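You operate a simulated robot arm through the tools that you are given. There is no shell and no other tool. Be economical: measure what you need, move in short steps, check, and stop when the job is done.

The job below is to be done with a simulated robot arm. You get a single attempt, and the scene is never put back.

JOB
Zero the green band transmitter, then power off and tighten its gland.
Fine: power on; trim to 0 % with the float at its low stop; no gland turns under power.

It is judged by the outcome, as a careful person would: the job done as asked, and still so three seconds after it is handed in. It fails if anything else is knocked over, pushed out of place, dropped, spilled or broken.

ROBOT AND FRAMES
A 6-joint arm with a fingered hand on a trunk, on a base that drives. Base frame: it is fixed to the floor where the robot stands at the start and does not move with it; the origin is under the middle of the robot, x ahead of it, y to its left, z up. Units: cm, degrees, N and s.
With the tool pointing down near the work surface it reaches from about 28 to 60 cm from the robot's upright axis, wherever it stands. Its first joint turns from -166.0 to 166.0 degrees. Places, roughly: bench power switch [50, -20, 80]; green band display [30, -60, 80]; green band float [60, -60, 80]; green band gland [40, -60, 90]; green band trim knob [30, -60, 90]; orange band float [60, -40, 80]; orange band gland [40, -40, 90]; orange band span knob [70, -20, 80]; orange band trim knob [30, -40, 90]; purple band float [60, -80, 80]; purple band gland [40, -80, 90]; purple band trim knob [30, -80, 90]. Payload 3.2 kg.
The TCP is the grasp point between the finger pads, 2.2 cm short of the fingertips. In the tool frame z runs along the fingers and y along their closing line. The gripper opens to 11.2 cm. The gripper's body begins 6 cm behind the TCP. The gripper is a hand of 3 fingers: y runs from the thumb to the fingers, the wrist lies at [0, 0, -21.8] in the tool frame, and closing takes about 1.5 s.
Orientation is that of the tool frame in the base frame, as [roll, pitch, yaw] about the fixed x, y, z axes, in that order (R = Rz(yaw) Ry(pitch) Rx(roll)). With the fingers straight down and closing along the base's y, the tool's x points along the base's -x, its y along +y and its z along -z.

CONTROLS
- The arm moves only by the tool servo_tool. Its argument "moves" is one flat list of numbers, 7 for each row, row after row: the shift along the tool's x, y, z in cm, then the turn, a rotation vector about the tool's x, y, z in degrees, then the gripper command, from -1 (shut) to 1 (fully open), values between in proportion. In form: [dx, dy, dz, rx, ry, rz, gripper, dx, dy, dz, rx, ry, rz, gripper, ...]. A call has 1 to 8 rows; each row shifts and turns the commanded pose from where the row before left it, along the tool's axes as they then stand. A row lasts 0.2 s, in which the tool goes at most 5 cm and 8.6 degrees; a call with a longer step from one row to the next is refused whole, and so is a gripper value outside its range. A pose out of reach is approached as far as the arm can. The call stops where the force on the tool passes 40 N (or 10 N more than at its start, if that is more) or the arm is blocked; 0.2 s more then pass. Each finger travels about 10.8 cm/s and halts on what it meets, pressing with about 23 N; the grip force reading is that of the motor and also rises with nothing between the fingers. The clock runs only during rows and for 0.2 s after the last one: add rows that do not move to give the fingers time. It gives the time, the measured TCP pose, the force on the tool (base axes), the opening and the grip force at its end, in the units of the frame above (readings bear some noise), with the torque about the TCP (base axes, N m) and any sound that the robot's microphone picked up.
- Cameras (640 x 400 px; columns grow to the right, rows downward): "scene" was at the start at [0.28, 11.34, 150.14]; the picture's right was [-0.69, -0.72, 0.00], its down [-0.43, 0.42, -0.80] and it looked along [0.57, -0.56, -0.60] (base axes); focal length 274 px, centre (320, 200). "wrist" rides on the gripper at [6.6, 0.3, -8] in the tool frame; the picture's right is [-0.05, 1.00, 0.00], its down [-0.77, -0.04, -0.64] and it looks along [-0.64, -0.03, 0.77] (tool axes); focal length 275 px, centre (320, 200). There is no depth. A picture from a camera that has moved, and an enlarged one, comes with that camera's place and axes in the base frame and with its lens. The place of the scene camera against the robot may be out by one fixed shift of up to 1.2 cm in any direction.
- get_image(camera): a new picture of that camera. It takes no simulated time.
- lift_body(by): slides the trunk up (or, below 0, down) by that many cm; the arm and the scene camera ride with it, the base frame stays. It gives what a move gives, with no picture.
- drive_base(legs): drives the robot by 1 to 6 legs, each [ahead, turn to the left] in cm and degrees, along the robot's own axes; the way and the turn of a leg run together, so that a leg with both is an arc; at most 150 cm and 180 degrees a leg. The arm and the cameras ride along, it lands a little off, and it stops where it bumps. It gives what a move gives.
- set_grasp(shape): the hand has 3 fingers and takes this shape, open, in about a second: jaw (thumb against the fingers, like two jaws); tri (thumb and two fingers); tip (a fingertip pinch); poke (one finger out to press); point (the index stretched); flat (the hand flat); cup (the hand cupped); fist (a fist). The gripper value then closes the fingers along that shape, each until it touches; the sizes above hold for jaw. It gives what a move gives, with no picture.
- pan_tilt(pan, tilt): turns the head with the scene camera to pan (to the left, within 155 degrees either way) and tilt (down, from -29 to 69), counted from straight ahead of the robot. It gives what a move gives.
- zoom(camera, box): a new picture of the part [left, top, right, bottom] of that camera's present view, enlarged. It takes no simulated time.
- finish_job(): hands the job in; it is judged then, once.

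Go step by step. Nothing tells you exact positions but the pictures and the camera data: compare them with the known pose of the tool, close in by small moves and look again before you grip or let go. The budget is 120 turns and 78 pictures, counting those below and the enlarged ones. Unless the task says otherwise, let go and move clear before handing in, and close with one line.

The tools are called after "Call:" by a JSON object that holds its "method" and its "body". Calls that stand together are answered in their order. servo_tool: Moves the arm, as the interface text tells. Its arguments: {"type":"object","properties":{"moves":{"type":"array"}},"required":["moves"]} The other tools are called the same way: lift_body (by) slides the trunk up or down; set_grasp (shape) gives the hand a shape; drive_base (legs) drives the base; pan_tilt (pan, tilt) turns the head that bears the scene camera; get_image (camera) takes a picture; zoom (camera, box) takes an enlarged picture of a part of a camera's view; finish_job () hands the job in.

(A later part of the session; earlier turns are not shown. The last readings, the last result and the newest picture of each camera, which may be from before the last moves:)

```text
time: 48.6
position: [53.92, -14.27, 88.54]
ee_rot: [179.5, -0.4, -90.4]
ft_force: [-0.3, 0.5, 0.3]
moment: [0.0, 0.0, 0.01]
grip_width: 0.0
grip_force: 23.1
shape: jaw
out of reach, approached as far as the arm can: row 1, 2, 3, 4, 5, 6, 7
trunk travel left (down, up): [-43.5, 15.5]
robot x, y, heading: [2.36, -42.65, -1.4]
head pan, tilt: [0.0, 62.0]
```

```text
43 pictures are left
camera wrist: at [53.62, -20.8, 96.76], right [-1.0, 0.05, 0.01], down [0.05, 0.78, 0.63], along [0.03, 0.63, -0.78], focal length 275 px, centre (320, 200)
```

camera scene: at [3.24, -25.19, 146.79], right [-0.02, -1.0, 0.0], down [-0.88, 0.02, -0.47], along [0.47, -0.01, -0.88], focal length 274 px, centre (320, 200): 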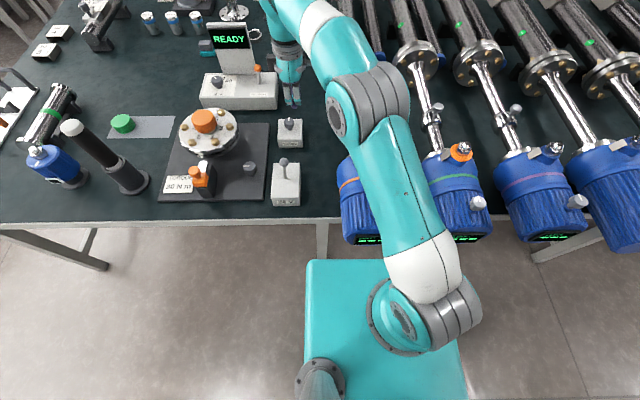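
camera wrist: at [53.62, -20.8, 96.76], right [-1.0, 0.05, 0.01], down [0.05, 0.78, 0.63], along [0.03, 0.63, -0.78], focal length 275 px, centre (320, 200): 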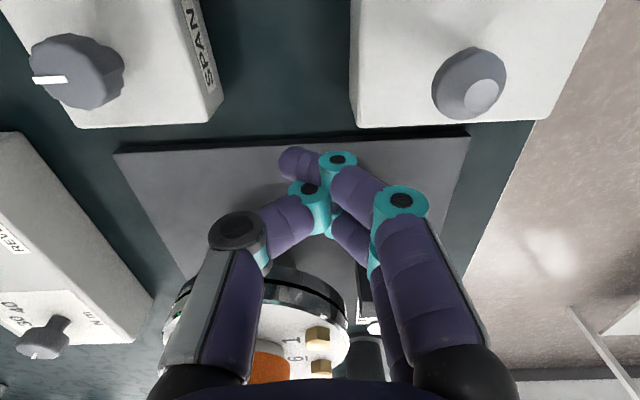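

The arm is almost straight here and doesn't bend back well, so it slid sideways without touching the lever. I raise the trunk for clearance and then pull the tool back inward to bend the elbow.

Call:
{"method": "lift_body", "body": {"by": 15}}

Call:
{"method": "servo_tool", "body": {"moves": [2, 4, 0, 0, 0, 0, -1, 2, 4, 0, 0, 0, 0, -1, 2, 4, 0, 0, 0, 0, -1, 0, 0, 0, 0, 0, 0, -1]}}

```text
time: 50.4
position: [53.79, -14.21, 103.62]
ee_rot: [179.5, -0.6, -90.4]
ft_force: [-0.1, -0.4, 0.6]
moment: [-0.01, 0.02, -0.02]
grip_width: 0.01
grip_force: 22.9
shape: jaw
trunk travel left (down, up): [-58.5, 0.5]
robot x, y, heading: [2.22, -42.47, -1.4]
head pan, tilt: [0.0, 62.0]
```

```text
time: 51.4
position: [52.37, -16.61, 108.5]
ee_rot: [179.2, -0.5, -90.4]
ft_force: [0.9, -0.1, 0.4]
moment: [0.0, 0.02, 0.01]
grip_width: 0.01
grip_force: 23.1
shape: jaw
out of reach, approached as far as the arm can: row 1, 2, 3
trunk travel left (down, up): [-58.5, 0.5]
robot x, y, heading: [2.36, -41.9, -1.6]
head pan, tilt: [0.0, 62.0]
```

I look at the arm's configuration before commanding more.

Call:
{"method": "pan_tilt", "body": {"pan": 0, "tilt": 30}}

Call:
{"method": "get_image", "body": {"camera": "scene"}}

```text
time: 52.4
position: [52.28, -16.5, 108.58]
ee_rot: [179.3, -0.5, -90.4]
ft_force: [-0.5, -0.4, 0.8]
moment: [-0.01, 0.01, 0.0]
grip_width: 0.0
grip_force: 23.5
shape: jaw
trunk travel left (down, up): [-58.5, 0.5]
robot x, y, heading: [2.43, -42.57, -1.6]
head pan, tilt: [0.0, 30.0]
```

```text
42 pictures are left
camera scene: at [5.82, -25.24, 157.21], right [-0.02, -1.0, 0.0], down [-0.5, 0.01, -0.87], along [0.87, -0.02, -0.5], focal length 274 px, centre (320, 200)
```

scene: 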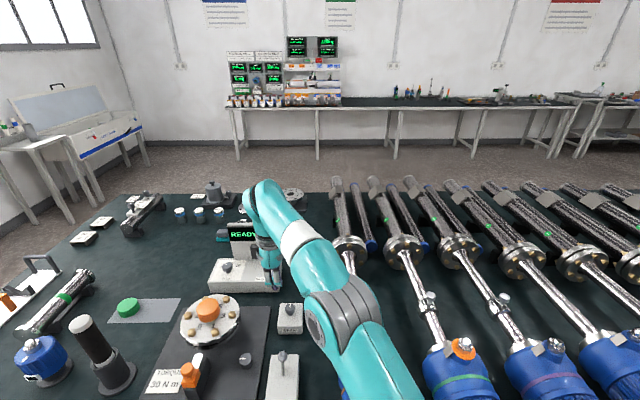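

The elbow is near straight. I try a longer, larger pull inward, watching which way it goes.

Call:
{"method": "servo_tool", "body": {"moves": [2.2, 4.2, 0, 0, 0, 0, -1, 2.2, 4.2, 0, 0, 0, 0, -1, 2.2, 4.2, 0, 0, 0, 0, -1, 2.2, 4.2, 0, 0, 0, 0, -1, 2.2, 4.2, 0, 0, 0, 0, -1, 2.2, 4.2, 0, 0, 0, 0, -1]}}

```text
time: 53.8
position: [37.11, -31.44, 116.53]
ee_rot: [179.5, -0.2, -90.2]
ft_force: [0.0, -0.4, 0.3]
moment: [-0.01, -0.03, -0.03]
grip_width: 0.0
grip_force: 23.3
shape: jaw
out of reach, approached as far as the arm can: row 1, 2, 3, 4, 5
trunk travel left (down, up): [-58.5, 0.5]
robot x, y, heading: [2.17, -42.36, -1.5]
head pan, tilt: [0.0, 30.0]
```

The elbow bent again. I shift the base about 9 cm left (backing off first) so the switch, knob and gland are all in comfortable reach.

Call:
{"method": "drive_base", "body": {"legs": [[-14, 0], [0, 45], [13, 0], [0, -44], [5, 0]]}}

Call:
{"method": "pan_tilt", "body": {"pan": 0, "tilt": 60}}

Call:
{"method": "get_image", "body": {"camera": "scene"}}

```text
time: 60.5
position: [37.89, -21.73, 116.43]
ee_rot: [179.2, -0.4, -89.2]
ft_force: [0.6, -0.7, -0.4]
moment: [0.02, 0.0, -0.01]
grip_width: 0.02
grip_force: 23.1
shape: jaw
trunk travel left (down, up): [-58.5, 0.5]
robot x, y, heading: [2.95, -33.47, -0.5]
head pan, tilt: [0.0, 30.0]
```

```text
time: 61.4
position: [37.7, -21.75, 116.53]
ee_rot: [179.2, -0.4, -89.2]
ft_force: [-0.4, -0.1, 0.7]
moment: [-0.02, 0.02, -0.02]
grip_width: 0.0
grip_force: 23.0
shape: jaw
trunk travel left (down, up): [-58.5, 0.5]
robot x, y, heading: [2.63, -33.14, -0.3]
head pan, tilt: [0.0, 60.0]
```

```text
41 pictures are left
camera scene: at [3.85, -16.25, 153.02], right [-0.01, -1.0, 0.0], down [-0.87, 0.01, -0.5], along [0.5, 0.0, -0.87], focal length 274 px, centre (320, 200)
```

scene: 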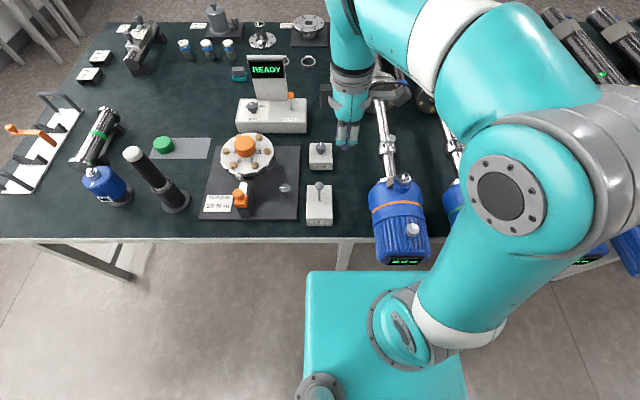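

Now I lower the trunk and move behind the toggle, staying inside the reach.

Call:
{"method": "lift_body", "body": {"by": -10}}

Call:
{"method": "servo_tool", "body": {"moves": [-1.1, -3.7, 0, 0, 0, 0, -1, -1.1, -3.7, 1, 0, 0, 0, -1, -1.1, -3.7, 1, 0, 0, 0, -1, -1.1, -3.7, 2, 0, 0, 0, -1, 0, 0, 2, 0, 0, 0, -1, 0, 0, 3, 0, 0, 0, -1, 0, 0, 3, 0, 0, 0, -1]}}

Call:
{"method": "get_image", "body": {"camera": "wrist"}}

```text
time: 62.8
position: [37.74, -21.69, 106.42]
ee_rot: [179.3, -0.4, -89.2]
ft_force: [-0.4, 0.1, 0.0]
moment: [-0.01, 0.02, -0.02]
grip_width: 0.0
grip_force: 23.2
shape: jaw
trunk travel left (down, up): [-48.5, 10.5]
robot x, y, heading: [3.24, -33.36, -0.6]
head pan, tilt: [0.0, 60.0]
```

```text
time: 64.3
position: [53.42, -17.97, 95.01]
ee_rot: [179.0, -0.2, -89.0]
ft_force: [0.2, 0.0, -0.1]
moment: [0.0, 0.02, -0.01]
grip_width: 0.0
grip_force: 22.8
shape: jaw
out of reach, approached as far as the arm can: row 7
trunk travel left (down, up): [-48.5, 10.5]
robot x, y, heading: [2.88, -33.52, -0.4]
head pan, tilt: [0.0, 60.0]
```

```text
40 pictures are left
camera wrist: at [53.28, -24.42, 103.13], right [-1.0, 0.03, 0.02], down [0.03, 0.77, 0.63], along [0.01, 0.63, -0.77], focal length 275 px, centre (320, 200)
```

wrist: 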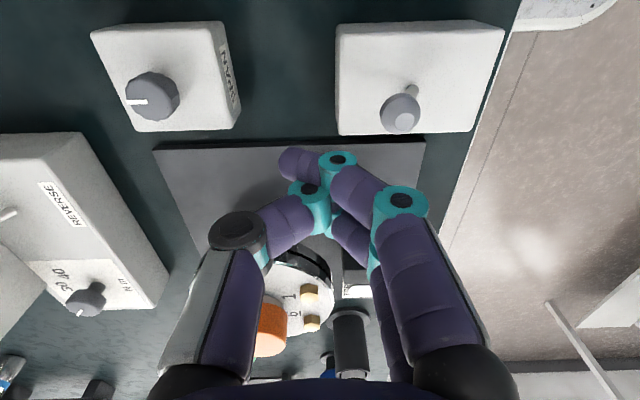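

I'll lower by the trunk instead of the arm, after a small inward nudge to confirm that the arm follows.

Call:
{"method": "servo_tool", "body": {"moves": [-0.3, 0.5, 0, 0, 0, 0, -1, -0.3, 0.5, 0, 0, 0, 0, -1, 0, 0, 0, 0, 0, 0, -1]}}

Call:
{"method": "lift_body", "body": {"by": -8}}

Call:
{"method": "servo_tool", "body": {"moves": [0, 0.5, 0, 0, 0, 0, -1, 0, 0, 0, 0, 0, 0, -1]}}

Call:
{"method": "get_image", "body": {"camera": "wrist"}}

```text
time: 65.2
position: [53.1, -17.63, 95.59]
ee_rot: [179.2, -0.3, -89.1]
ft_force: [-0.1, 0.1, -0.1]
moment: [-0.01, 0.01, 0.01]
grip_width: 0.0
grip_force: 23.0
shape: jaw
out of reach, approached as far as the arm can: row 1, 2
trunk travel left (down, up): [-48.5, 10.5]
robot x, y, heading: [3.06, -33.44, -0.3]
head pan, tilt: [0.0, 60.0]
```

```text
time: 66.3
position: [53.1, -17.75, 87.49]
ee_rot: [179.1, -0.3, -89.1]
ft_force: [-0.3, -0.2, -0.2]
moment: [-0.02, 0.02, 0.0]
grip_width: 0.0
grip_force: 23.1
shape: jaw
trunk travel left (down, up): [-40.5, 18.5]
robot x, y, heading: [3.01, -33.66, -0.7]
head pan, tilt: [0.0, 60.0]
```

```text
time: 66.9
position: [52.6, -17.68, 87.57]
ee_rot: [178.8, -0.2, -88.8]
ft_force: [-0.3, -0.1, 0.4]
moment: [0.01, 0.01, 0.0]
grip_width: 0.01
grip_force: 23.1
shape: jaw
trunk travel left (down, up): [-40.5, 18.5]
robot x, y, heading: [3.19, -33.55, -0.4]
head pan, tilt: [0.0, 60.0]
```

```text
39 pictures are left
camera wrist: at [52.61, -24.29, 95.78], right [-1.0, 0.03, 0.02], down [0.03, 0.77, 0.63], along [0.0, 0.63, -0.77], focal length 275 px, centre (320, 200)
```

wrist: 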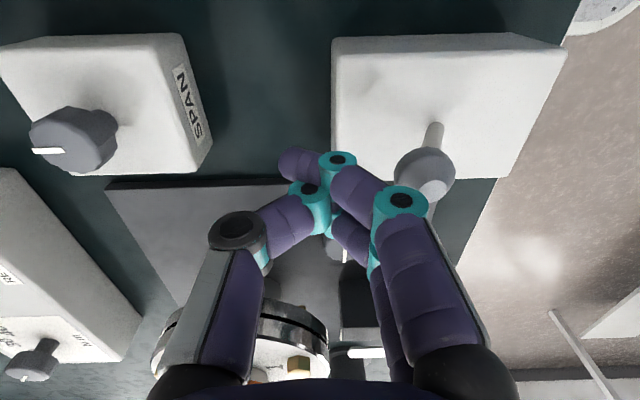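

The arm follows now and the fingers are beside the ball. I lower 1.2 cm more and pull toward me.

Call:
{"method": "lift_body", "body": {"by": -1.3}}

Call:
{"method": "servo_tool", "body": {"moves": [-0.3, 1, 0, 0, 0, 0, -1, 0, 1, 0, 0, 0, 0, -1, 0, 1, 0, 0, 0, 0, -1, 0, 1, 0, 0, 0, 0, -1, 0, 1, 0, 0, 0, 0, -1, 0, 1, 0, 0, 0, 0, -1]}}

Call:
{"method": "get_image", "body": {"camera": "wrist"}}

```text
time: 67.5
position: [52.66, -17.69, 86.38]
ee_rot: [178.8, -0.3, -88.8]
ft_force: [-0.1, 0.8, 0.0]
moment: [0.0, -0.01, -0.02]
grip_width: 0.0
grip_force: 23.1
shape: jaw
trunk travel left (down, up): [-39.2, 19.8]
robot x, y, heading: [3.17, -33.8, -0.5]
head pan, tilt: [0.0, 60.0]
```

```text
time: 68.9
position: [48.94, -19.34, 88.45]
ee_rot: [178.6, 0.1, -88.5]
ft_force: [-0.7, 0.4, -0.1]
moment: [-0.01, 0.0, -0.01]
grip_width: 0.01
grip_force: 22.9
shape: jaw
out of reach, approached as far as the arm can: row 1, 2, 3, 4, 5, 6
trunk travel left (down, up): [-39.2, 19.8]
robot x, y, heading: [2.83, -33.77, -0.3]
head pan, tilt: [0.0, 60.0]
```

```text
38 pictures are left
camera wrist: at [49.06, -26.06, 96.55], right [-1.0, 0.02, 0.03], down [0.03, 0.77, 0.63], along [-0.01, 0.64, -0.77], focal length 275 px, centre (320, 200)
```

wrist: 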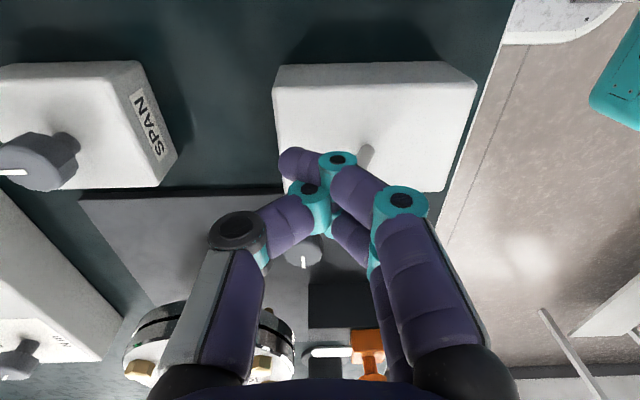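

The arm can't get low enough relative to its trunk at this distance; the trunk must stand lower. I raise the tool, then lower the trunk by about the same amount.

Call:
{"method": "servo_tool", "body": {"moves": [0, 0, -2.5, 0, 0, 0, -1, 0, 0, -2.5, 0, 0, 0, -1, 0, 0, -2.5, 0, 0, 0, -1, 0, 0, -2.5, 0, 0, 0, -1, 0, 0, 0, 0, 0, 0, -1]}}

Call:
{"method": "servo_tool", "body": {"moves": [0, -2, 0, 0, 0, 0, -1, -1, -2, 0, 0, 0, 0, -1, 0, 0, 0, 0, 0, 0, -1]}}

```text
time: 70.1
position: [49.35, -19.42, 98.46]
ee_rot: [178.7, -0.2, -88.8]
ft_force: [-0.6, 0.8, -0.3]
moment: [0.01, -0.01, 0.02]
grip_width: 0.0
grip_force: 23.0
shape: jaw
trunk travel left (down, up): [-39.2, 19.8]
robot x, y, heading: [2.9, -33.38, -0.5]
head pan, tilt: [0.0, 60.0]
```

```text
time: 70.9
position: [53.3, -18.06, 98.41]
ee_rot: [178.8, -0.1, -88.8]
ft_force: [0.4, -0.8, 1.3]
moment: [-0.04, 0.04, -0.02]
grip_width: 0.0
grip_force: 23.3
shape: jaw
trunk travel left (down, up): [-39.2, 19.8]
robot x, y, heading: [3.12, -33.67, -0.4]
head pan, tilt: [0.0, 60.0]
```

The arm now follows exactly. I lower the trunk 12 cm and pull.

Call:
{"method": "servo_tool", "body": {"moves": [-0.8, 0, 0, 0, 0, 1.2, -1, 0, 0, 0, 0, 0, 0, -1]}}

Call:
{"method": "lift_body", "body": {"by": -12.2}}

Call:
{"method": "servo_tool", "body": {"moves": [0, 1.2, 0, 0, 0, 0, -1, 0, 1.2, 0, 0, 0, 0, -1, 0, 1, 0, 0, 0, 0, -1, 0, 1, 0, 0, 0, 0, -1, 0, 1, 0, 0, 0, 0, -1, 0, 1, 0, 0, 0, 0, -1, 0, 1, 0, 0, 0, 0, -1, 0, 0, 0, 0, 0, 0, -1]}}

Call:
{"method": "get_image", "body": {"camera": "wrist"}}

```text
time: 71.5
position: [53.16, -17.4, 98.42]
ee_rot: [179.0, -0.1, -90.0]
ft_force: [-0.3, 0.3, -0.1]
moment: [-0.01, 0.01, -0.02]
grip_width: 0.02
grip_force: 22.3
shape: jaw
trunk travel left (down, up): [-39.2, 19.8]
robot x, y, heading: [3.26, -33.34, -0.6]
head pan, tilt: [0.0, 60.0]
```

```text
time: 73.0
position: [53.12, -17.37, 86.32]
ee_rot: [178.9, -0.3, -90.0]
ft_force: [-0.7, 0.2, 0.0]
moment: [0.01, -0.04, 0.0]
grip_width: 0.01
grip_force: 23.2
shape: jaw
trunk travel left (down, up): [-27.0, 32.0]
robot x, y, heading: [2.88, -33.71, -0.3]
head pan, tilt: [0.0, 60.0]
```

```text
time: 74.8
position: [45.93, -17.54, 86.63]
ee_rot: [179.0, -0.3, -89.9]
ft_force: [6.4, 0.2, 0.6]
moment: [0.0, -0.06, 0.0]
grip_width: 0.0
grip_force: 23.3
shape: jaw
trunk travel left (down, up): [-27.0, 32.0]
robot x, y, heading: [3.23, -33.33, -0.4]
head pan, tilt: [0.0, 60.0]
```

```text
37 pictures are left
camera wrist: at [45.76, -24.1, 94.65], right [-1.0, 0.05, 0.02], down [0.05, 0.77, 0.63], along [0.01, 0.63, -0.77], focal length 275 px, centre (320, 200)
```

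wrist: 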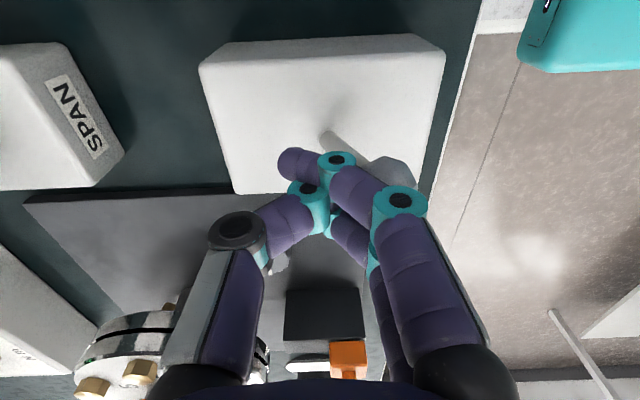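

The lever now leans toward me. I back off, raise, and read the displays.

Call:
{"method": "servo_tool", "body": {"moves": [0, 1, 0, 0, 0, 0, -1, 0, -2, 0, 0, 0, 0, -1, 0, -2, 0, 0, 0, 0, -1, 0, 0, -4, 0, 0, 0, -1, 0, 0, -4, 0, 0, 0, -1, 0, 0, -4, 0, 0, 0, -1]}}

Call:
{"method": "lift_body", "body": {"by": 14}}

Call:
{"method": "pan_tilt", "body": {"pan": -10, "tilt": 69}}

Call:
{"method": "get_image", "body": {"camera": "scene"}}

```text
time: 76.2
position: [46.75, -18.18, 94.27]
ee_rot: [178.9, -0.1, -90.0]
ft_force: [-0.4, 0.5, 0.9]
moment: [0.03, -0.01, 0.04]
grip_width: 0.0
grip_force: 23.4
shape: jaw
out of reach, approached as far as the arm can: row 5, 6
trunk travel left (down, up): [-27.0, 32.0]
robot x, y, heading: [3.41, -33.6, -0.5]
head pan, tilt: [0.0, 60.0]
```

```text
time: 77.9
position: [46.65, -18.13, 108.3]
ee_rot: [178.9, -0.2, -90.0]
ft_force: [-0.6, -0.5, 0.8]
moment: [0.02, 0.02, 0.03]
grip_width: 0.02
grip_force: 23.1
shape: jaw
trunk travel left (down, up): [-41.0, 18.0]
robot x, y, heading: [3.07, -33.81, -0.4]
head pan, tilt: [0.0, 60.0]
```

```text
time: 78.6
position: [46.66, -18.13, 108.35]
ee_rot: [178.9, -0.2, -90.0]
ft_force: [0.0, 0.5, 0.2]
moment: [-0.05, 0.02, -0.02]
grip_width: 0.01
grip_force: 22.8
shape: jaw
trunk travel left (down, up): [-41.0, 18.0]
robot x, y, heading: [3.2, -33.57, -0.2]
head pan, tilt: [-10.0, 68.8]
```

```text
36 pictures are left
camera scene: at [2.69, -17.21, 134.58], right [-0.18, -0.98, 0.0], down [-0.92, 0.17, -0.36], along [0.36, -0.07, -0.93], focal length 274 px, centre (320, 200)
```

scene: 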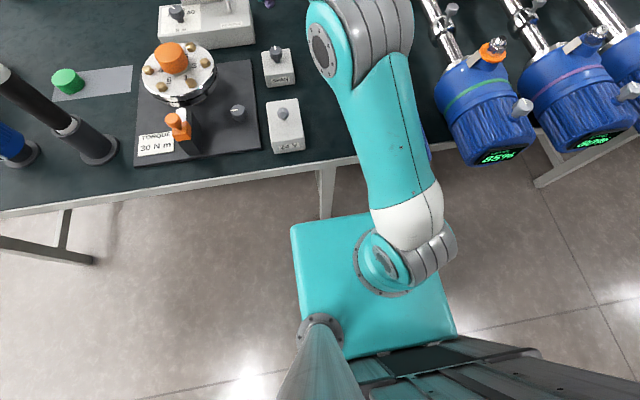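

The displays changed: power is on. I zoom in on the green display.

Call:
{"method": "zoom", "body": {"camera": "scene", "box": [470, 135, 630, 175]}}

Call:
{"method": "zoom", "body": {"camera": "scene", "box": [420, 0, 580, 110]}}

```text
4.00 times, centred on (550, 155) of scene
camera zoom: at [2.69, -17.21, 134.58], right [-0.18, -0.98, 0.0], down [-0.92, 0.17, -0.36], along [0.36, -0.07, -0.93], focal length 1095 px, centre (-600, 380)
```

zoom: 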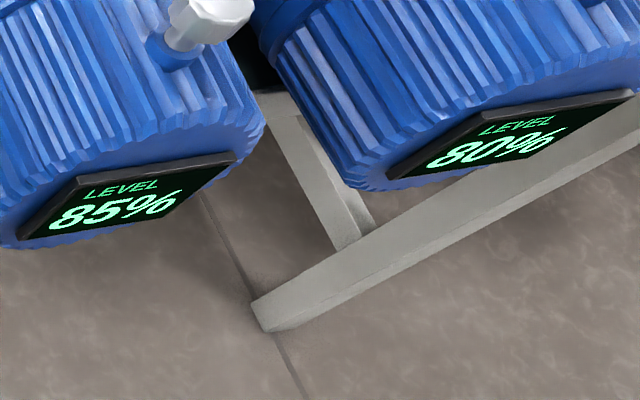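

```text
3.64 times, centred on (500, 55) of scene
camera zoom: at [2.69, -17.21, 134.58], right [-0.18, -0.98, 0.0], down [-0.92, 0.17, -0.36], along [0.36, -0.07, -0.93], focal length 996 px, centre (-334, 727)
```

zoom: 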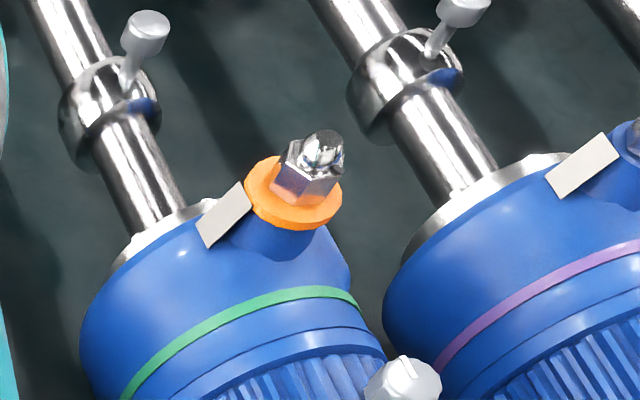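

Green reads 85 %, with the float well up the rod; low should be the flange (far) end. I'll relocate in front of the green unit, keeping the arm high.

Call:
{"method": "lift_body", "body": {"by": 8}}

Call:
{"method": "drive_base", "body": {"legs": [[-8, 0], [0, -90], [26, 0], [0, 90]]}}

Call:
{"method": "get_image", "body": {"camera": "wrist"}}

Call:
{"method": "get_image", "body": {"camera": "scene"}}

```text
time: 79.8
position: [46.73, -18.22, 116.39]
ee_rot: [178.9, -0.1, -90.1]
ft_force: [0.0, -0.1, 0.2]
moment: [-0.01, -0.01, 0.0]
grip_width: 0.0
grip_force: 23.8
shape: jaw
trunk travel left (down, up): [-49.0, 10.0]
robot x, y, heading: [2.78, -33.62, -0.5]
head pan, tilt: [-10.0, 68.8]
```

```text
time: 89.9
position: [38.91, -44.52, 116.37]
ee_rot: [178.9, -0.2, -90.6]
ft_force: [0.4, 0.3, -0.5]
moment: [0.0, 0.0, 0.04]
grip_width: 0.0
grip_force: 23.2
shape: jaw
trunk travel left (down, up): [-49.0, 10.0]
robot x, y, heading: [-4.77, -59.64, -1.1]
head pan, tilt: [-10.0, 68.8]
```

```text
33 pictures are left
camera wrist: at [38.67, -51.15, 124.48], right [-1.0, 0.06, 0.02], down [0.05, 0.77, 0.63], along [0.02, 0.63, -0.77], focal length 275 px, centre (320, 200)
```

wrist: 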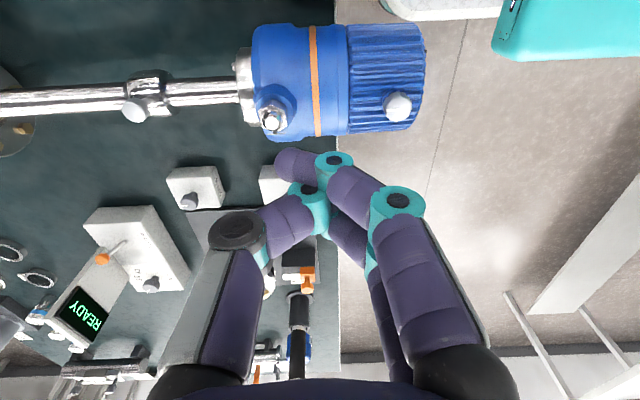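

```text
32 pictures are left
camera scene: at [-5.16, -43.25, 142.57], right [-0.19, -0.98, 0.0], down [-0.92, 0.18, -0.36], along [0.36, -0.07, -0.93], focal length 274 px, centre (320, 200)
```

scene: 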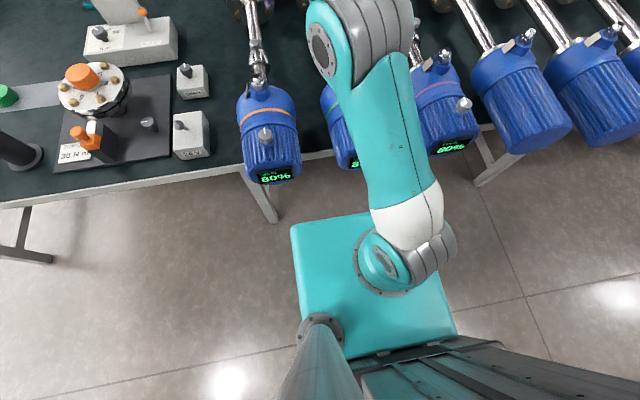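

Orange and purple read 80 % and green 85 % at similar float positions, so green's trim is off. The float has to go to about x 80, so I test whether the tool can tilt outward for reach.

Call:
{"method": "servo_tool", "body": {"moves": [2, 0, 3, 0, 0, 0, -1, 2, 0, 3, 0, 0, 0, -1, 0, 0, 0, 8, 0, 0, -1, 0, 0, 0, 8, 0, 0, -1, 0, 0, 0, 8, 0, 0, -1, 0, 0, 0, 8, 0, 0, -1, 0, 0, 0, 0, 0, 0, -1]}}

```text
time: 91.5
position: [40.95, -54.85, 114.12]
ee_rot: [-149.3, 0.1, -89.9]
ft_force: [-0.7, -0.5, -0.5]
moment: [0.02, -0.02, 0.03]
grip_width: 0.0
grip_force: 22.7
shape: jaw
out of reach, approached as far as the arm can: row 4, 5, 6
trunk travel left (down, up): [-49.0, 10.0]
robot x, y, heading: [-5.1, -59.54, -1.0]
head pan, tilt: [-10.0, 68.8]
```

Tilting outward pushes the arm off its pose, so I'll stay with a vertical tool. I straighten it, drive closer, and find out by a small push which way the reading falls.

Call:
{"method": "servo_tool", "body": {"moves": [0, 0, 0, -7.7, 0, 0, -1, 0, 0, 0, -7.7, 0, 0, -1, 0, 0, 0, -7.7, 0, 0, -1, 0, 0, 0, -7.7, 0, 0, -1, 0, 0, 0, 0, 0, 0, -1]}}

Call:
{"method": "drive_base", "body": {"legs": [[12.5, 1]]}}

Call:
{"method": "get_image", "body": {"camera": "wrist"}}

```text
time: 92.7
position: [41.1, -54.93, 114.18]
ee_rot: [-179.9, -0.2, -90.4]
ft_force: [0.2, -0.9, 0.4]
moment: [0.0, 0.0, -0.02]
grip_width: 0.0
grip_force: 23.4
shape: jaw
trunk travel left (down, up): [-49.0, 10.0]
robot x, y, heading: [-4.8, -59.57, -1.2]
head pan, tilt: [-10.0, 68.8]
```

```text
time: 94.0
position: [53.47, -54.09, 114.27]
ee_rot: [-179.9, -0.2, -89.4]
ft_force: [-0.1, -0.5, 0.0]
moment: [0.0, -0.01, -0.01]
grip_width: 0.01
grip_force: 23.3
shape: jaw
trunk travel left (down, up): [-49.0, 10.0]
robot x, y, heading: [7.58, -59.61, 0.3]
head pan, tilt: [-10.0, 68.8]
```

```text
31 pictures are left
camera wrist: at [53.18, -60.65, 122.4], right [-1.0, 0.04, 0.0], down [0.03, 0.77, 0.63], along [0.03, 0.63, -0.77], focal length 275 px, centre (320, 200)
```

wrist: 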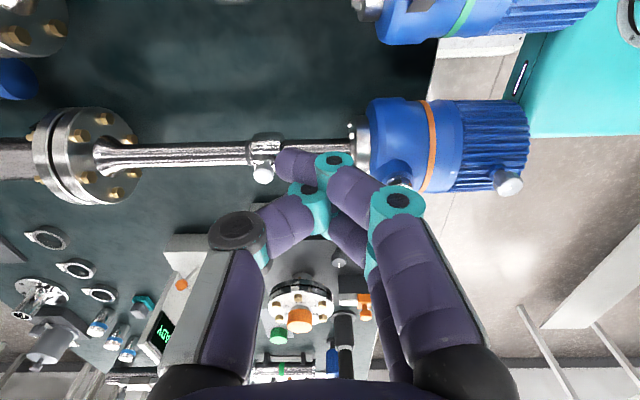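

I move to the green rod at (59, -60.5), just on the near side of its float peg, still high.

Call:
{"method": "servo_tool", "body": {"moves": [1.6, -1.4, 0, 0, 0, 0, -1, 1.6, -1.4, 0, 0, 0, 0, -1, 1.6, -1.4, 3, 0, 0, 0, -1, 1.6, -1.3, 3, 0, 0, 0, -1, 0, 0, 4, 0, 0, 0, -1, 0, 0, 3.5, 0, 0, 0, -1, 0, 0, 0, 0, 0, 0, -1]}}

Call:
{"method": "get_image", "body": {"camera": "wrist"}}

```text
time: 95.6
position: [59.16, -60.27, 101.15]
ee_rot: [-179.7, -0.1, -89.4]
ft_force: [0.1, -0.5, 0.8]
moment: [0.02, -0.01, 0.0]
grip_width: 0.01
grip_force: 22.7
shape: jaw
trunk travel left (down, up): [-49.0, 10.0]
robot x, y, heading: [7.73, -59.84, 0.1]
head pan, tilt: [-10.0, 68.8]
```

```text
30 pictures are left
camera wrist: at [58.83, -66.93, 109.17], right [-1.0, 0.04, 0.0], down [0.03, 0.77, 0.63], along [0.03, 0.63, -0.77], focal length 275 px, centre (320, 200)
```

wrist: 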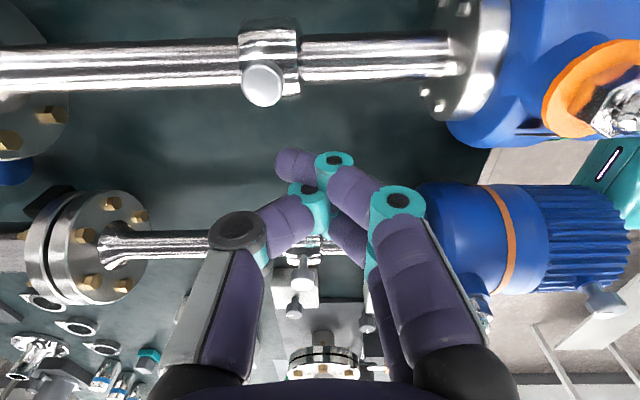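

Green peg is at about (63, -61.4, 90). I align in y, go down by the trunk, then push +x a little.

Call:
{"method": "servo_tool", "body": {"moves": [1.1, 1.2, 0, 0, 0, 0, -1, 0, 0, 0, 0, 0, 0, -1]}}

Call:
{"method": "lift_body", "body": {"by": -10.3}}

Call:
{"method": "get_image", "body": {"camera": "wrist"}}

```text
time: 96.2
position: [57.9, -61.62, 100.94]
ee_rot: [-179.9, -0.1, -89.5]
ft_force: [0.8, 0.6, -0.1]
moment: [-0.01, 0.04, 0.04]
grip_width: 0.03
grip_force: 23.3
shape: jaw
trunk travel left (down, up): [-49.0, 10.0]
robot x, y, heading: [7.49, -59.54, 0.3]
head pan, tilt: [-10.0, 68.8]
```

```text
time: 97.6
position: [57.94, -61.56, 90.69]
ee_rot: [-179.9, -0.1, -89.4]
ft_force: [0.6, 0.0, -0.1]
moment: [0.0, 0.01, 0.0]
grip_width: 0.0
grip_force: 22.8
shape: jaw
trunk travel left (down, up): [-38.7, 20.3]
robot x, y, heading: [7.73, -59.94, 0.2]
head pan, tilt: [-10.0, 68.8]
```

```text
29 pictures are left
camera wrist: at [57.68, -68.11, 98.77], right [-1.0, 0.04, 0.0], down [0.03, 0.77, 0.63], along [0.02, 0.63, -0.77], focal length 275 px, centre (320, 200)
```

wrist: 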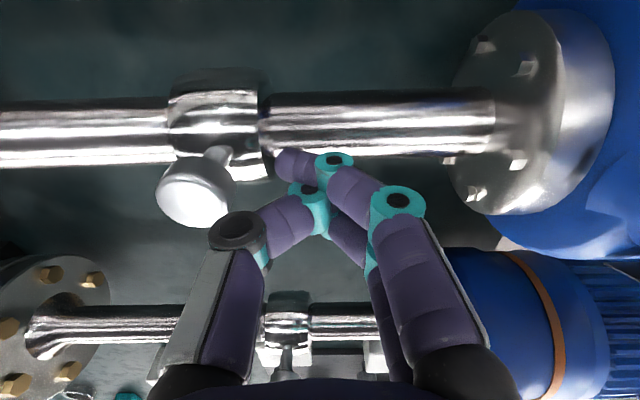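

Everything agrees: peg at (63, -61.5, 90), fingertip just on its near side. I push 4 cm in +x and read the display.

Call:
{"method": "servo_tool", "body": {"moves": [0, -1, 0, 0, 0, 0, -1, 0, -1, 0, 0, 0, 0, -1, 0, -1, 0, 0, 0, 0, -1, 0, -1, 0, 0, 0, 0, -1, 0, 0, 0, 0, 0, 0, -1]}}

Call:
{"method": "get_image", "body": {"camera": "wrist"}}

Call:
{"method": "get_image", "body": {"camera": "scene"}}

```text
time: 98.8
position: [61.84, -61.37, 90.63]
ee_rot: [-179.9, -0.2, -89.5]
ft_force: [-0.4, 0.1, 0.1]
moment: [-0.02, 0.05, 0.02]
grip_width: 0.0
grip_force: 22.6
shape: jaw
trunk travel left (down, up): [-38.7, 20.3]
robot x, y, heading: [7.71, -59.94, 0.2]
head pan, tilt: [-10.0, 68.8]
```

```text
28 pictures are left
camera wrist: at [61.59, -68.01, 98.75], right [-1.0, 0.04, 0.0], down [0.03, 0.77, 0.63], along [0.02, 0.63, -0.77], focal length 275 px, centre (320, 200)
```

wrist: 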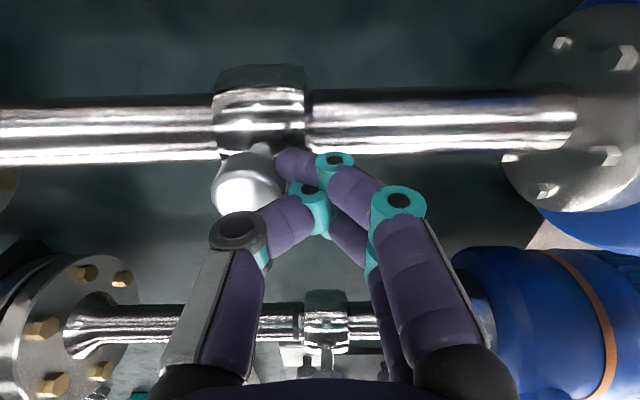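

```text
27 pictures are left
camera scene: at [7.16, -43.35, 132.27], right [-0.17, -0.99, 0.0], down [-0.92, 0.16, -0.36], along [0.36, -0.06, -0.93], focal length 274 px, centre (320, 200)
```

scene: 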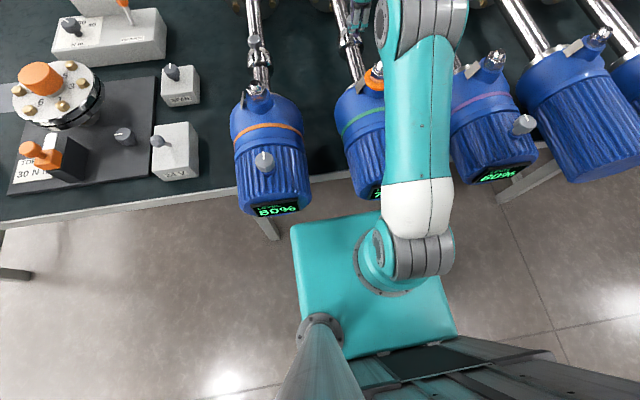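

The float slid about 1.8 cm. I check the green display's visible digit.

Call:
{"method": "zoom", "body": {"camera": "scene", "box": [350, 175, 410, 210]}}

```text
10.67 times, centred on (380, 192) of scene
camera zoom: at [7.16, -43.35, 132.27], right [-0.17, -0.99, 0.0], down [-0.92, 0.16, -0.36], along [0.36, -0.06, -0.93], focal length 2920 px, centre (-320, 280)
```

zoom: 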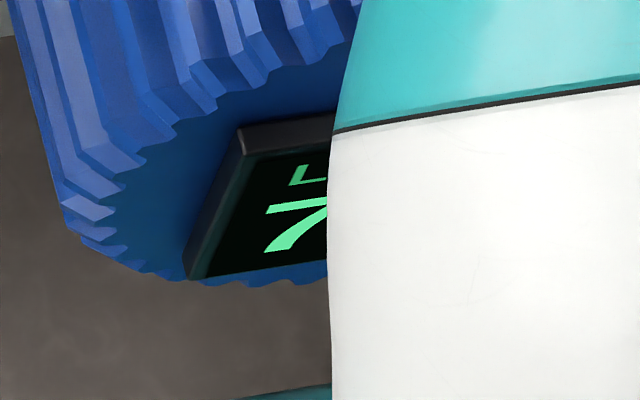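

The reading falls with +x, so the low stop is the flange end, around x≈77. For reach I'll tilt the tool outward with the trunk low and let the arm pass between the green and purple heads; so I back off and shift the base to y≈-71.

Call:
{"method": "lift_body", "body": {"by": 13}}

Call:
{"method": "drive_base", "body": {"legs": [[-13, 0], [0, -90], [11.5, 0], [0, 90]]}}

Call:
{"method": "servo_tool", "body": {"moves": [-2, 2, 0, 7.5, 0, 0, -1, -2, 0, 0, 7.5, 0, 0, -1, -2, 0, 0, 7.5, 0, 0, -1, -2, 0, 0, 7.5, 0, 0, -1, 0, 0, 0, 0, 0, 0, -1]}}

```text
time: 100.5
position: [61.89, -61.45, 96.99]
ee_rot: [-179.9, -0.2, -89.4]
ft_force: [0.7, -0.5, -0.2]
moment: [-0.01, -0.01, -0.01]
grip_width: 0.0
grip_force: 22.8
shape: jaw
trunk travel left (down, up): [-45.1, 13.9]
robot x, y, heading: [7.69, -60.05, 0.0]
head pan, tilt: [-10.0, 68.8]
stopped: the arm was blocked; the commanded pose is now the measured one
```

```text
time: 103.4
position: [43.09, -83.95, 97.4]
ee_rot: [-179.3, 0.7, -114.4]
ft_force: [3.6, -1.0, 11.8]
moment: [0.02, -0.23, -0.05]
grip_width: 0.0
grip_force: 23.4
shape: jaw
trunk travel left (down, up): [-45.1, 13.9]
robot x, y, heading: [-5.72, -59.8, -25.0]
head pan, tilt: [-10.0, 68.8]
stopped in leg 2: the force on the tool passed its limit at 65 N (the readings are from after the stop); the commanded pose is now the measured one
```

```text
time: 103.8
position: [42.37, -83.34, 97.33]
ee_rot: [-174.4, -0.2, -114.6]
ft_force: [-3.0, -11.2, 10.3]
moment: [-0.13, -0.21, -0.19]
grip_width: 0.0
grip_force: 23.5
shape: jaw
trunk travel left (down, up): [-45.1, 13.9]
robot x, y, heading: [-5.25, -59.86, -25.3]
head pan, tilt: [-10.0, 68.8]
stopped in row 1: the force on the tool passed its limit at 51 N (the readings are from after the stop); the commanded pose is now the measured one
```

Lifting stopped early and the turn then brought the hand against the purple unit. I stop and look.

Call:
{"method": "get_image", "body": {"camera": "wrist"}}

Call:
{"method": "get_image", "body": {"camera": "scene"}}

```text
25 pictures are left
camera wrist: at [38.66, -88.82, 105.42], right [-0.88, 0.46, -0.1], down [0.3, 0.71, 0.63], along [0.36, 0.53, -0.77], focal length 275 px, centre (320, 200)
```

wrist: 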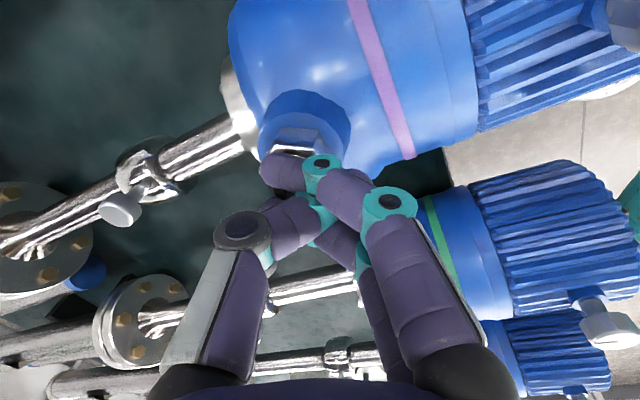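

```text
24 pictures are left
camera scene: at [0.75, -44.76, 138.64], right [-0.58, -0.82, 0.0], down [-0.76, 0.54, -0.36], along [0.3, -0.21, -0.93], focal length 274 px, centre (320, 200)
```

scene: 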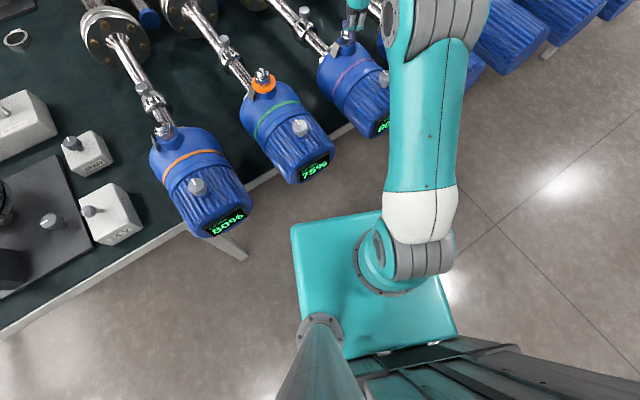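

The fingers rest against the purple gland; nothing looks displaced. I lift straight up off it.

Call:
{"method": "lift_body", "body": {"by": 12}}

Call:
{"method": "zoom", "body": {"camera": "scene", "box": [230, 40, 410, 200]}}

```text
time: 105.3
position: [42.53, -83.11, 109.32]
ee_rot: [-174.6, 0.0, -114.6]
ft_force: [0.6, -0.5, 0.8]
moment: [-0.01, 0.01, 0.0]
grip_width: 0.0
grip_force: 23.1
shape: jaw
trunk travel left (down, up): [-57.1, 1.9]
robot x, y, heading: [-5.11, -60.16, -25.3]
head pan, tilt: [-10.0, 68.8]
```

```text
2.50 times, centred on (320, 120) of scene
camera zoom: at [0.82, -44.67, 150.63], right [-0.58, -0.82, 0.0], down [-0.76, 0.54, -0.36], along [0.3, -0.21, -0.93], focal length 684 px, centre (320, 400)
```

zoom: 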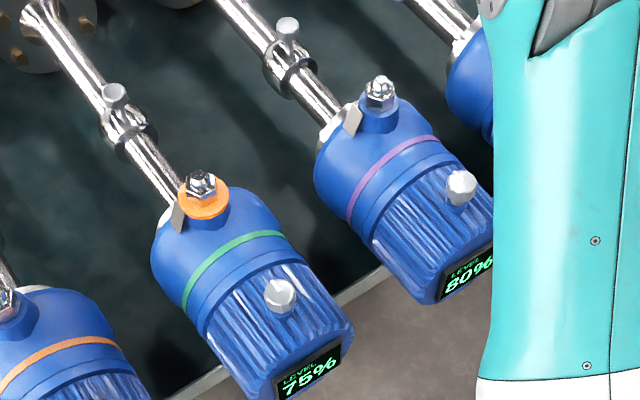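

All is intact: purple 80 %, green now 75 %. With the hand at 109 I finish shifting the base to y≈-71.

Call:
{"method": "drive_base", "body": {"legs": [[0, -65], [11, 0], [0, 90]]}}

Call:
{"method": "servo_tool", "body": {"moves": [-1, 1, -1, -5, 0, 0, -1, -1, 1, -1, 0, 0, 0, -1, 0, 0, 0, 0, 0, 0, -1]}}

```text
time: 113.3
position: [47.51, -72.28, 109.18]
ee_rot: [-174.6, -0.1, -90.4]
ft_force: [0.1, 0.3, 0.4]
moment: [-0.03, -0.01, 0.0]
grip_width: 0.02
grip_force: 23.4
shape: jaw
trunk travel left (down, up): [-57.1, 1.9]
robot x, y, heading: [-5.79, -71.03, -1.0]
head pan, tilt: [-10.0, 68.8]
```

```text
time: 114.1
position: [45.2, -70.38, 111.2]
ee_rot: [-179.7, -0.2, -90.4]
ft_force: [-0.3, -1.3, -0.1]
moment: [0.0, -0.01, 0.0]
grip_width: 0.0
grip_force: 23.0
shape: jaw
trunk travel left (down, up): [-57.1, 1.9]
robot x, y, heading: [-5.61, -70.84, -1.0]
head pan, tilt: [-10.0, 68.8]
```

Now the tool moves to the pushing posture, tilted 20° outward and extended, still high above everything.

Call:
{"method": "servo_tool", "body": {"moves": [-1.8, -2.2, 0.5, 4, 0, 0, -1, -1.8, -2.2, 0.6, 4, 0, 0, -1, -1.8, -2.1, 0.8, 4, 0, 0, -1, -1.8, -2, 0.9, 4, 0, 0, -1, -1.8, -2, 1, 4, 0, 0, -1, 0, 0, 0, 0, 0, 0, -1]}}

```text
time: 115.5
position: [56.33, -61.44, 108.79]
ee_rot: [-159.7, -0.1, -90.4]
ft_force: [0.1, 0.4, 0.5]
moment: [0.01, 0.0, 0.0]
grip_width: 0.0
grip_force: 23.1
shape: jaw
trunk travel left (down, up): [-57.1, 1.9]
robot x, y, heading: [-5.97, -70.66, -1.2]
head pan, tilt: [-10.0, 68.8]
```

No limit hit. I try a little more extension.

Call:
{"method": "servo_tool", "body": {"moves": [0, -1, 0.4, 0, 0, 0, -1, 0, -1, 0.4, 0, 0, 0, -1, 0, -0.9, 0.4, 0, 0, 0, -1]}}

```text
time: 116.3
position: [59.14, -61.45, 108.53]
ee_rot: [-159.6, -0.2, -90.3]
ft_force: [0.2, 0.5, -0.5]
moment: [0.02, -0.01, 0.01]
grip_width: 0.0
grip_force: 23.2
shape: jaw
trunk travel left (down, up): [-57.1, 1.9]
robot x, y, heading: [-5.89, -70.66, -1.1]
head pan, tilt: [-10.0, 68.8]
```

Reach is enough (65 cm ahead of the axis). I lower the trunk so that the fingertip comes to peg height behind the peg.

Call:
{"method": "lift_body", "body": {"by": -18}}

Call:
{"method": "get_image", "body": {"camera": "wrist"}}

```text
time: 118.3
position: [59.27, -61.55, 90.63]
ee_rot: [-159.6, -0.2, -90.4]
ft_force: [0.1, -0.5, 0.5]
moment: [-0.01, 0.01, -0.01]
grip_width: 0.0
grip_force: 22.4
shape: jaw
trunk travel left (down, up): [-39.1, 19.9]
robot x, y, heading: [-6.05, -70.86, -1.1]
head pan, tilt: [-10.0, 68.8]
```

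```text
22 pictures are left
camera wrist: at [56.04, -68.03, 98.13], right [-0.94, 0.05, -0.35], down [-0.18, 0.77, 0.61], along [0.3, 0.63, -0.71], focal length 275 px, centre (320, 200)
```

wrist: 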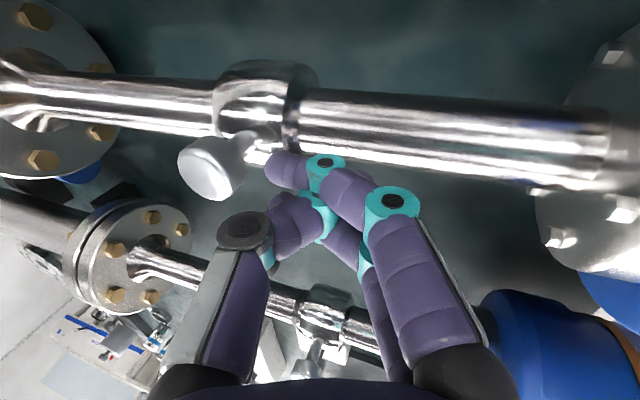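

The tip is right behind the peg. I push by driving forward 8 cm with the arm held.

Call:
{"method": "drive_base", "body": {"legs": [[8, 0]]}}

Call:
{"method": "get_image", "body": {"camera": "wrist"}}

Call:
{"method": "zoom", "body": {"camera": "scene", "box": [220, 100, 420, 225]}}

```text
time: 119.3
position: [67.2, -61.7, 90.56]
ee_rot: [-159.7, -0.2, -90.3]
ft_force: [-1.2, -0.5, -0.1]
moment: [0.02, 0.0, 0.06]
grip_width: 0.01
grip_force: 23.2
shape: jaw
trunk travel left (down, up): [-39.1, 19.9]
robot x, y, heading: [1.79, -70.59, -0.8]
head pan, tilt: [-10.0, 68.8]
```

```text
21 pictures are left
camera wrist: at [64.1, -68.12, 98.11], right [-0.94, 0.05, -0.35], down [-0.18, 0.77, 0.61], along [0.3, 0.63, -0.72], focal length 275 px, centre (320, 200)
```

wrist: 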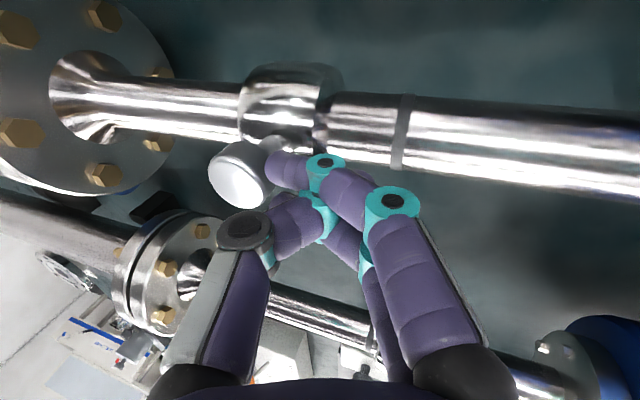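

```text
3.20 times, centred on (320, 162) of scene
camera zoom: at [2.0, -54.47, 132.64], right [-0.19, -0.98, 0.0], down [-0.92, 0.18, -0.36], along [0.36, -0.07, -0.93], focal length 876 px, centre (320, 320)
```

zoom: 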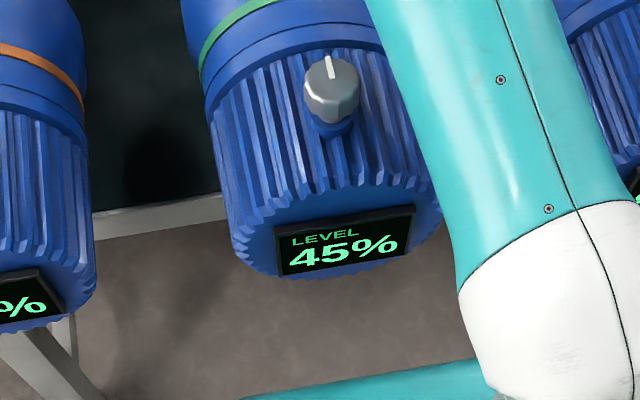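

The reading is down to 45 % and the display is well visible. I push 5 cm more, then in small steps.

Call:
{"method": "drive_base", "body": {"legs": [[5, 0]]}}

Call:
{"method": "drive_base", "body": {"legs": [[1.2, 0]]}}

Call:
{"method": "zoom", "body": {"camera": "scene", "box": [220, 100, 420, 225]}}

```text
time: 120.2
position: [72.16, -61.63, 90.51]
ee_rot: [-159.6, -0.1, -90.2]
ft_force: [-0.5, 0.8, 0.6]
moment: [0.03, 0.0, 0.02]
grip_width: 0.01
grip_force: 22.9
shape: jaw
trunk travel left (down, up): [-39.1, 19.9]
robot x, y, heading: [7.17, -71.05, -0.8]
head pan, tilt: [-10.0, 68.8]
```

```text
time: 121.0
position: [73.44, -61.64, 90.46]
ee_rot: [-159.6, -0.1, -90.2]
ft_force: [0.2, -0.1, 0.2]
moment: [0.0, -0.01, -0.04]
grip_width: 0.02
grip_force: 22.6
shape: jaw
trunk travel left (down, up): [-39.1, 19.9]
robot x, y, heading: [8.02, -71.34, -1.1]
head pan, tilt: [-10.0, 68.8]
```

```text
3.20 times, centred on (320, 162) of scene
camera zoom: at [8.09, -54.56, 132.64], right [-0.19, -0.98, 0.0], down [-0.92, 0.18, -0.36], along [0.36, -0.07, -0.93], focal length 876 px, centre (320, 320)
```

zoom: 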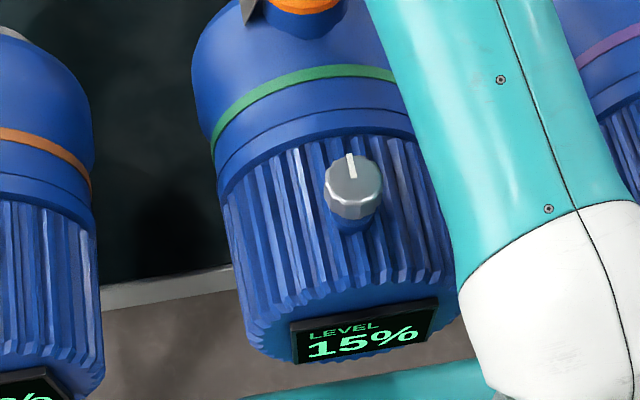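

15 % now, no stop felt yet. I continue in small steps until it meets the stop.

Call:
{"method": "drive_base", "body": {"legs": [[1.2, 0]]}}

Call:
{"method": "servo_tool", "body": {"moves": [0, -0.5, 0.18, 0, 0, 0, -1, 0, -0.5, 0.18, 0, 0, 0, -1, 0, 0, 0, 0, 0, 0, -1]}}

Call:
{"method": "get_image", "body": {"camera": "wrist"}}

Call:
{"method": "zoom", "body": {"camera": "scene", "box": [220, 100, 420, 225]}}

```text
time: 121.8
position: [74.44, -61.58, 90.65]
ee_rot: [-159.6, -0.3, -90.4]
ft_force: [-3.5, 1.3, 0.0]
moment: [0.02, 0.02, 0.02]
grip_width: 0.01
grip_force: 22.7
shape: jaw
trunk travel left (down, up): [-39.1, 19.9]
robot x, y, heading: [9.27, -70.85, -0.8]
head pan, tilt: [-10.0, 68.8]
```

```text
time: 122.5
position: [74.39, -61.6, 90.7]
ee_rot: [-159.7, -0.3, -90.3]
ft_force: [-2.6, -0.1, -0.1]
moment: [-0.02, 0.0, 0.03]
grip_width: 0.03
grip_force: 23.0
shape: jaw
out of reach, approached as far as the arm can: row 1, 2
trunk travel left (down, up): [-39.1, 19.9]
robot x, y, heading: [9.64, -71.25, -0.9]
head pan, tilt: [-10.0, 68.8]
```

```text
18 pictures are left
camera wrist: at [71.37, -68.18, 98.13], right [-0.94, 0.05, -0.35], down [-0.18, 0.77, 0.61], along [0.3, 0.63, -0.72], focal length 275 px, centre (320, 200)
```

wrist: 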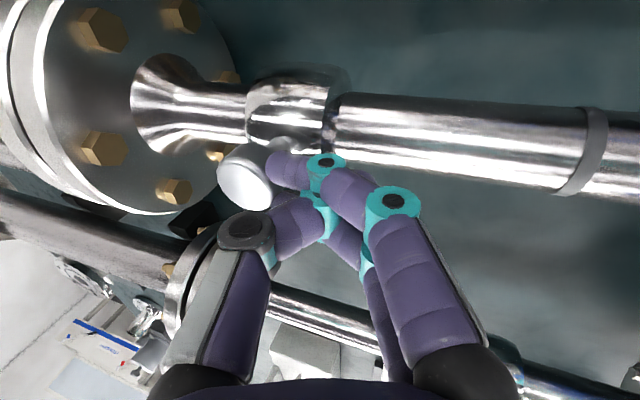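

```text
3.20 times, centred on (320, 162) of scene
camera zoom: at [9.24, -54.58, 132.64], right [-0.19, -0.98, 0.0], down [-0.92, 0.18, -0.36], along [0.36, -0.07, -0.93], focal length 876 px, centre (320, 320)
```

zoom: 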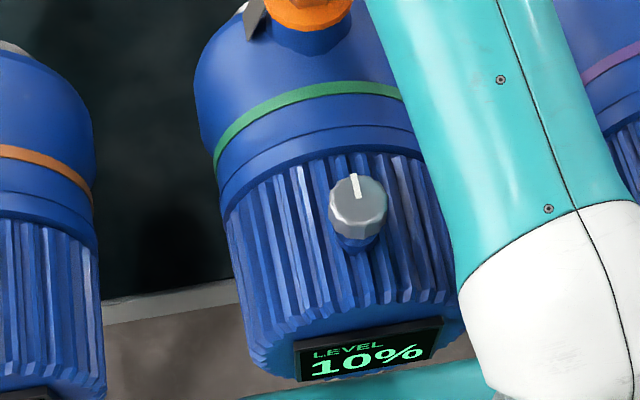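

10 %, with a few newtons of resistance. I push 1 cm more to confirm it is at the stop.

Call:
{"method": "drive_base", "body": {"legs": [[1, 0]]}}

Call:
{"method": "zoom", "body": {"camera": "scene", "box": [220, 100, 420, 225]}}

```text
time: 123.3
position: [75.11, -61.66, 91.02]
ee_rot: [-159.5, -0.1, -90.3]
ft_force: [-35.8, -0.1, 12.0]
moment: [0.02, 0.22, 0.02]
grip_width: 0.0
grip_force: 22.6
shape: jaw
trunk travel left (down, up): [-39.1, 19.9]
robot x, y, heading: [10.62, -71.15, -0.9]
head pan, tilt: [-10.0, 68.8]
```

```text
3.20 times, centred on (320, 162) of scene
camera zoom: at [9.58, -54.62, 132.65], right [-0.19, -0.98, 0.0], down [-0.91, 0.18, -0.37], along [0.36, -0.07, -0.93], focal length 876 px, centre (320, 320)
```

zoom: 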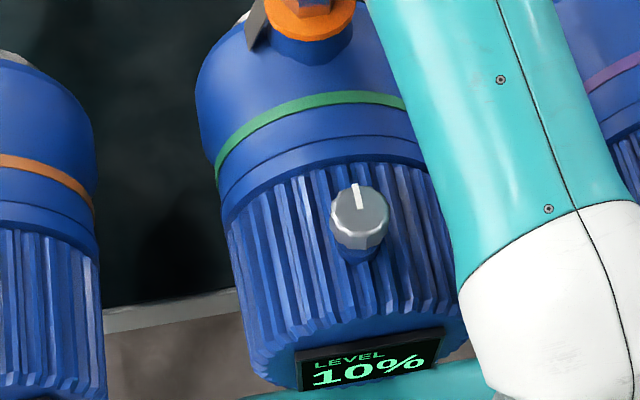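

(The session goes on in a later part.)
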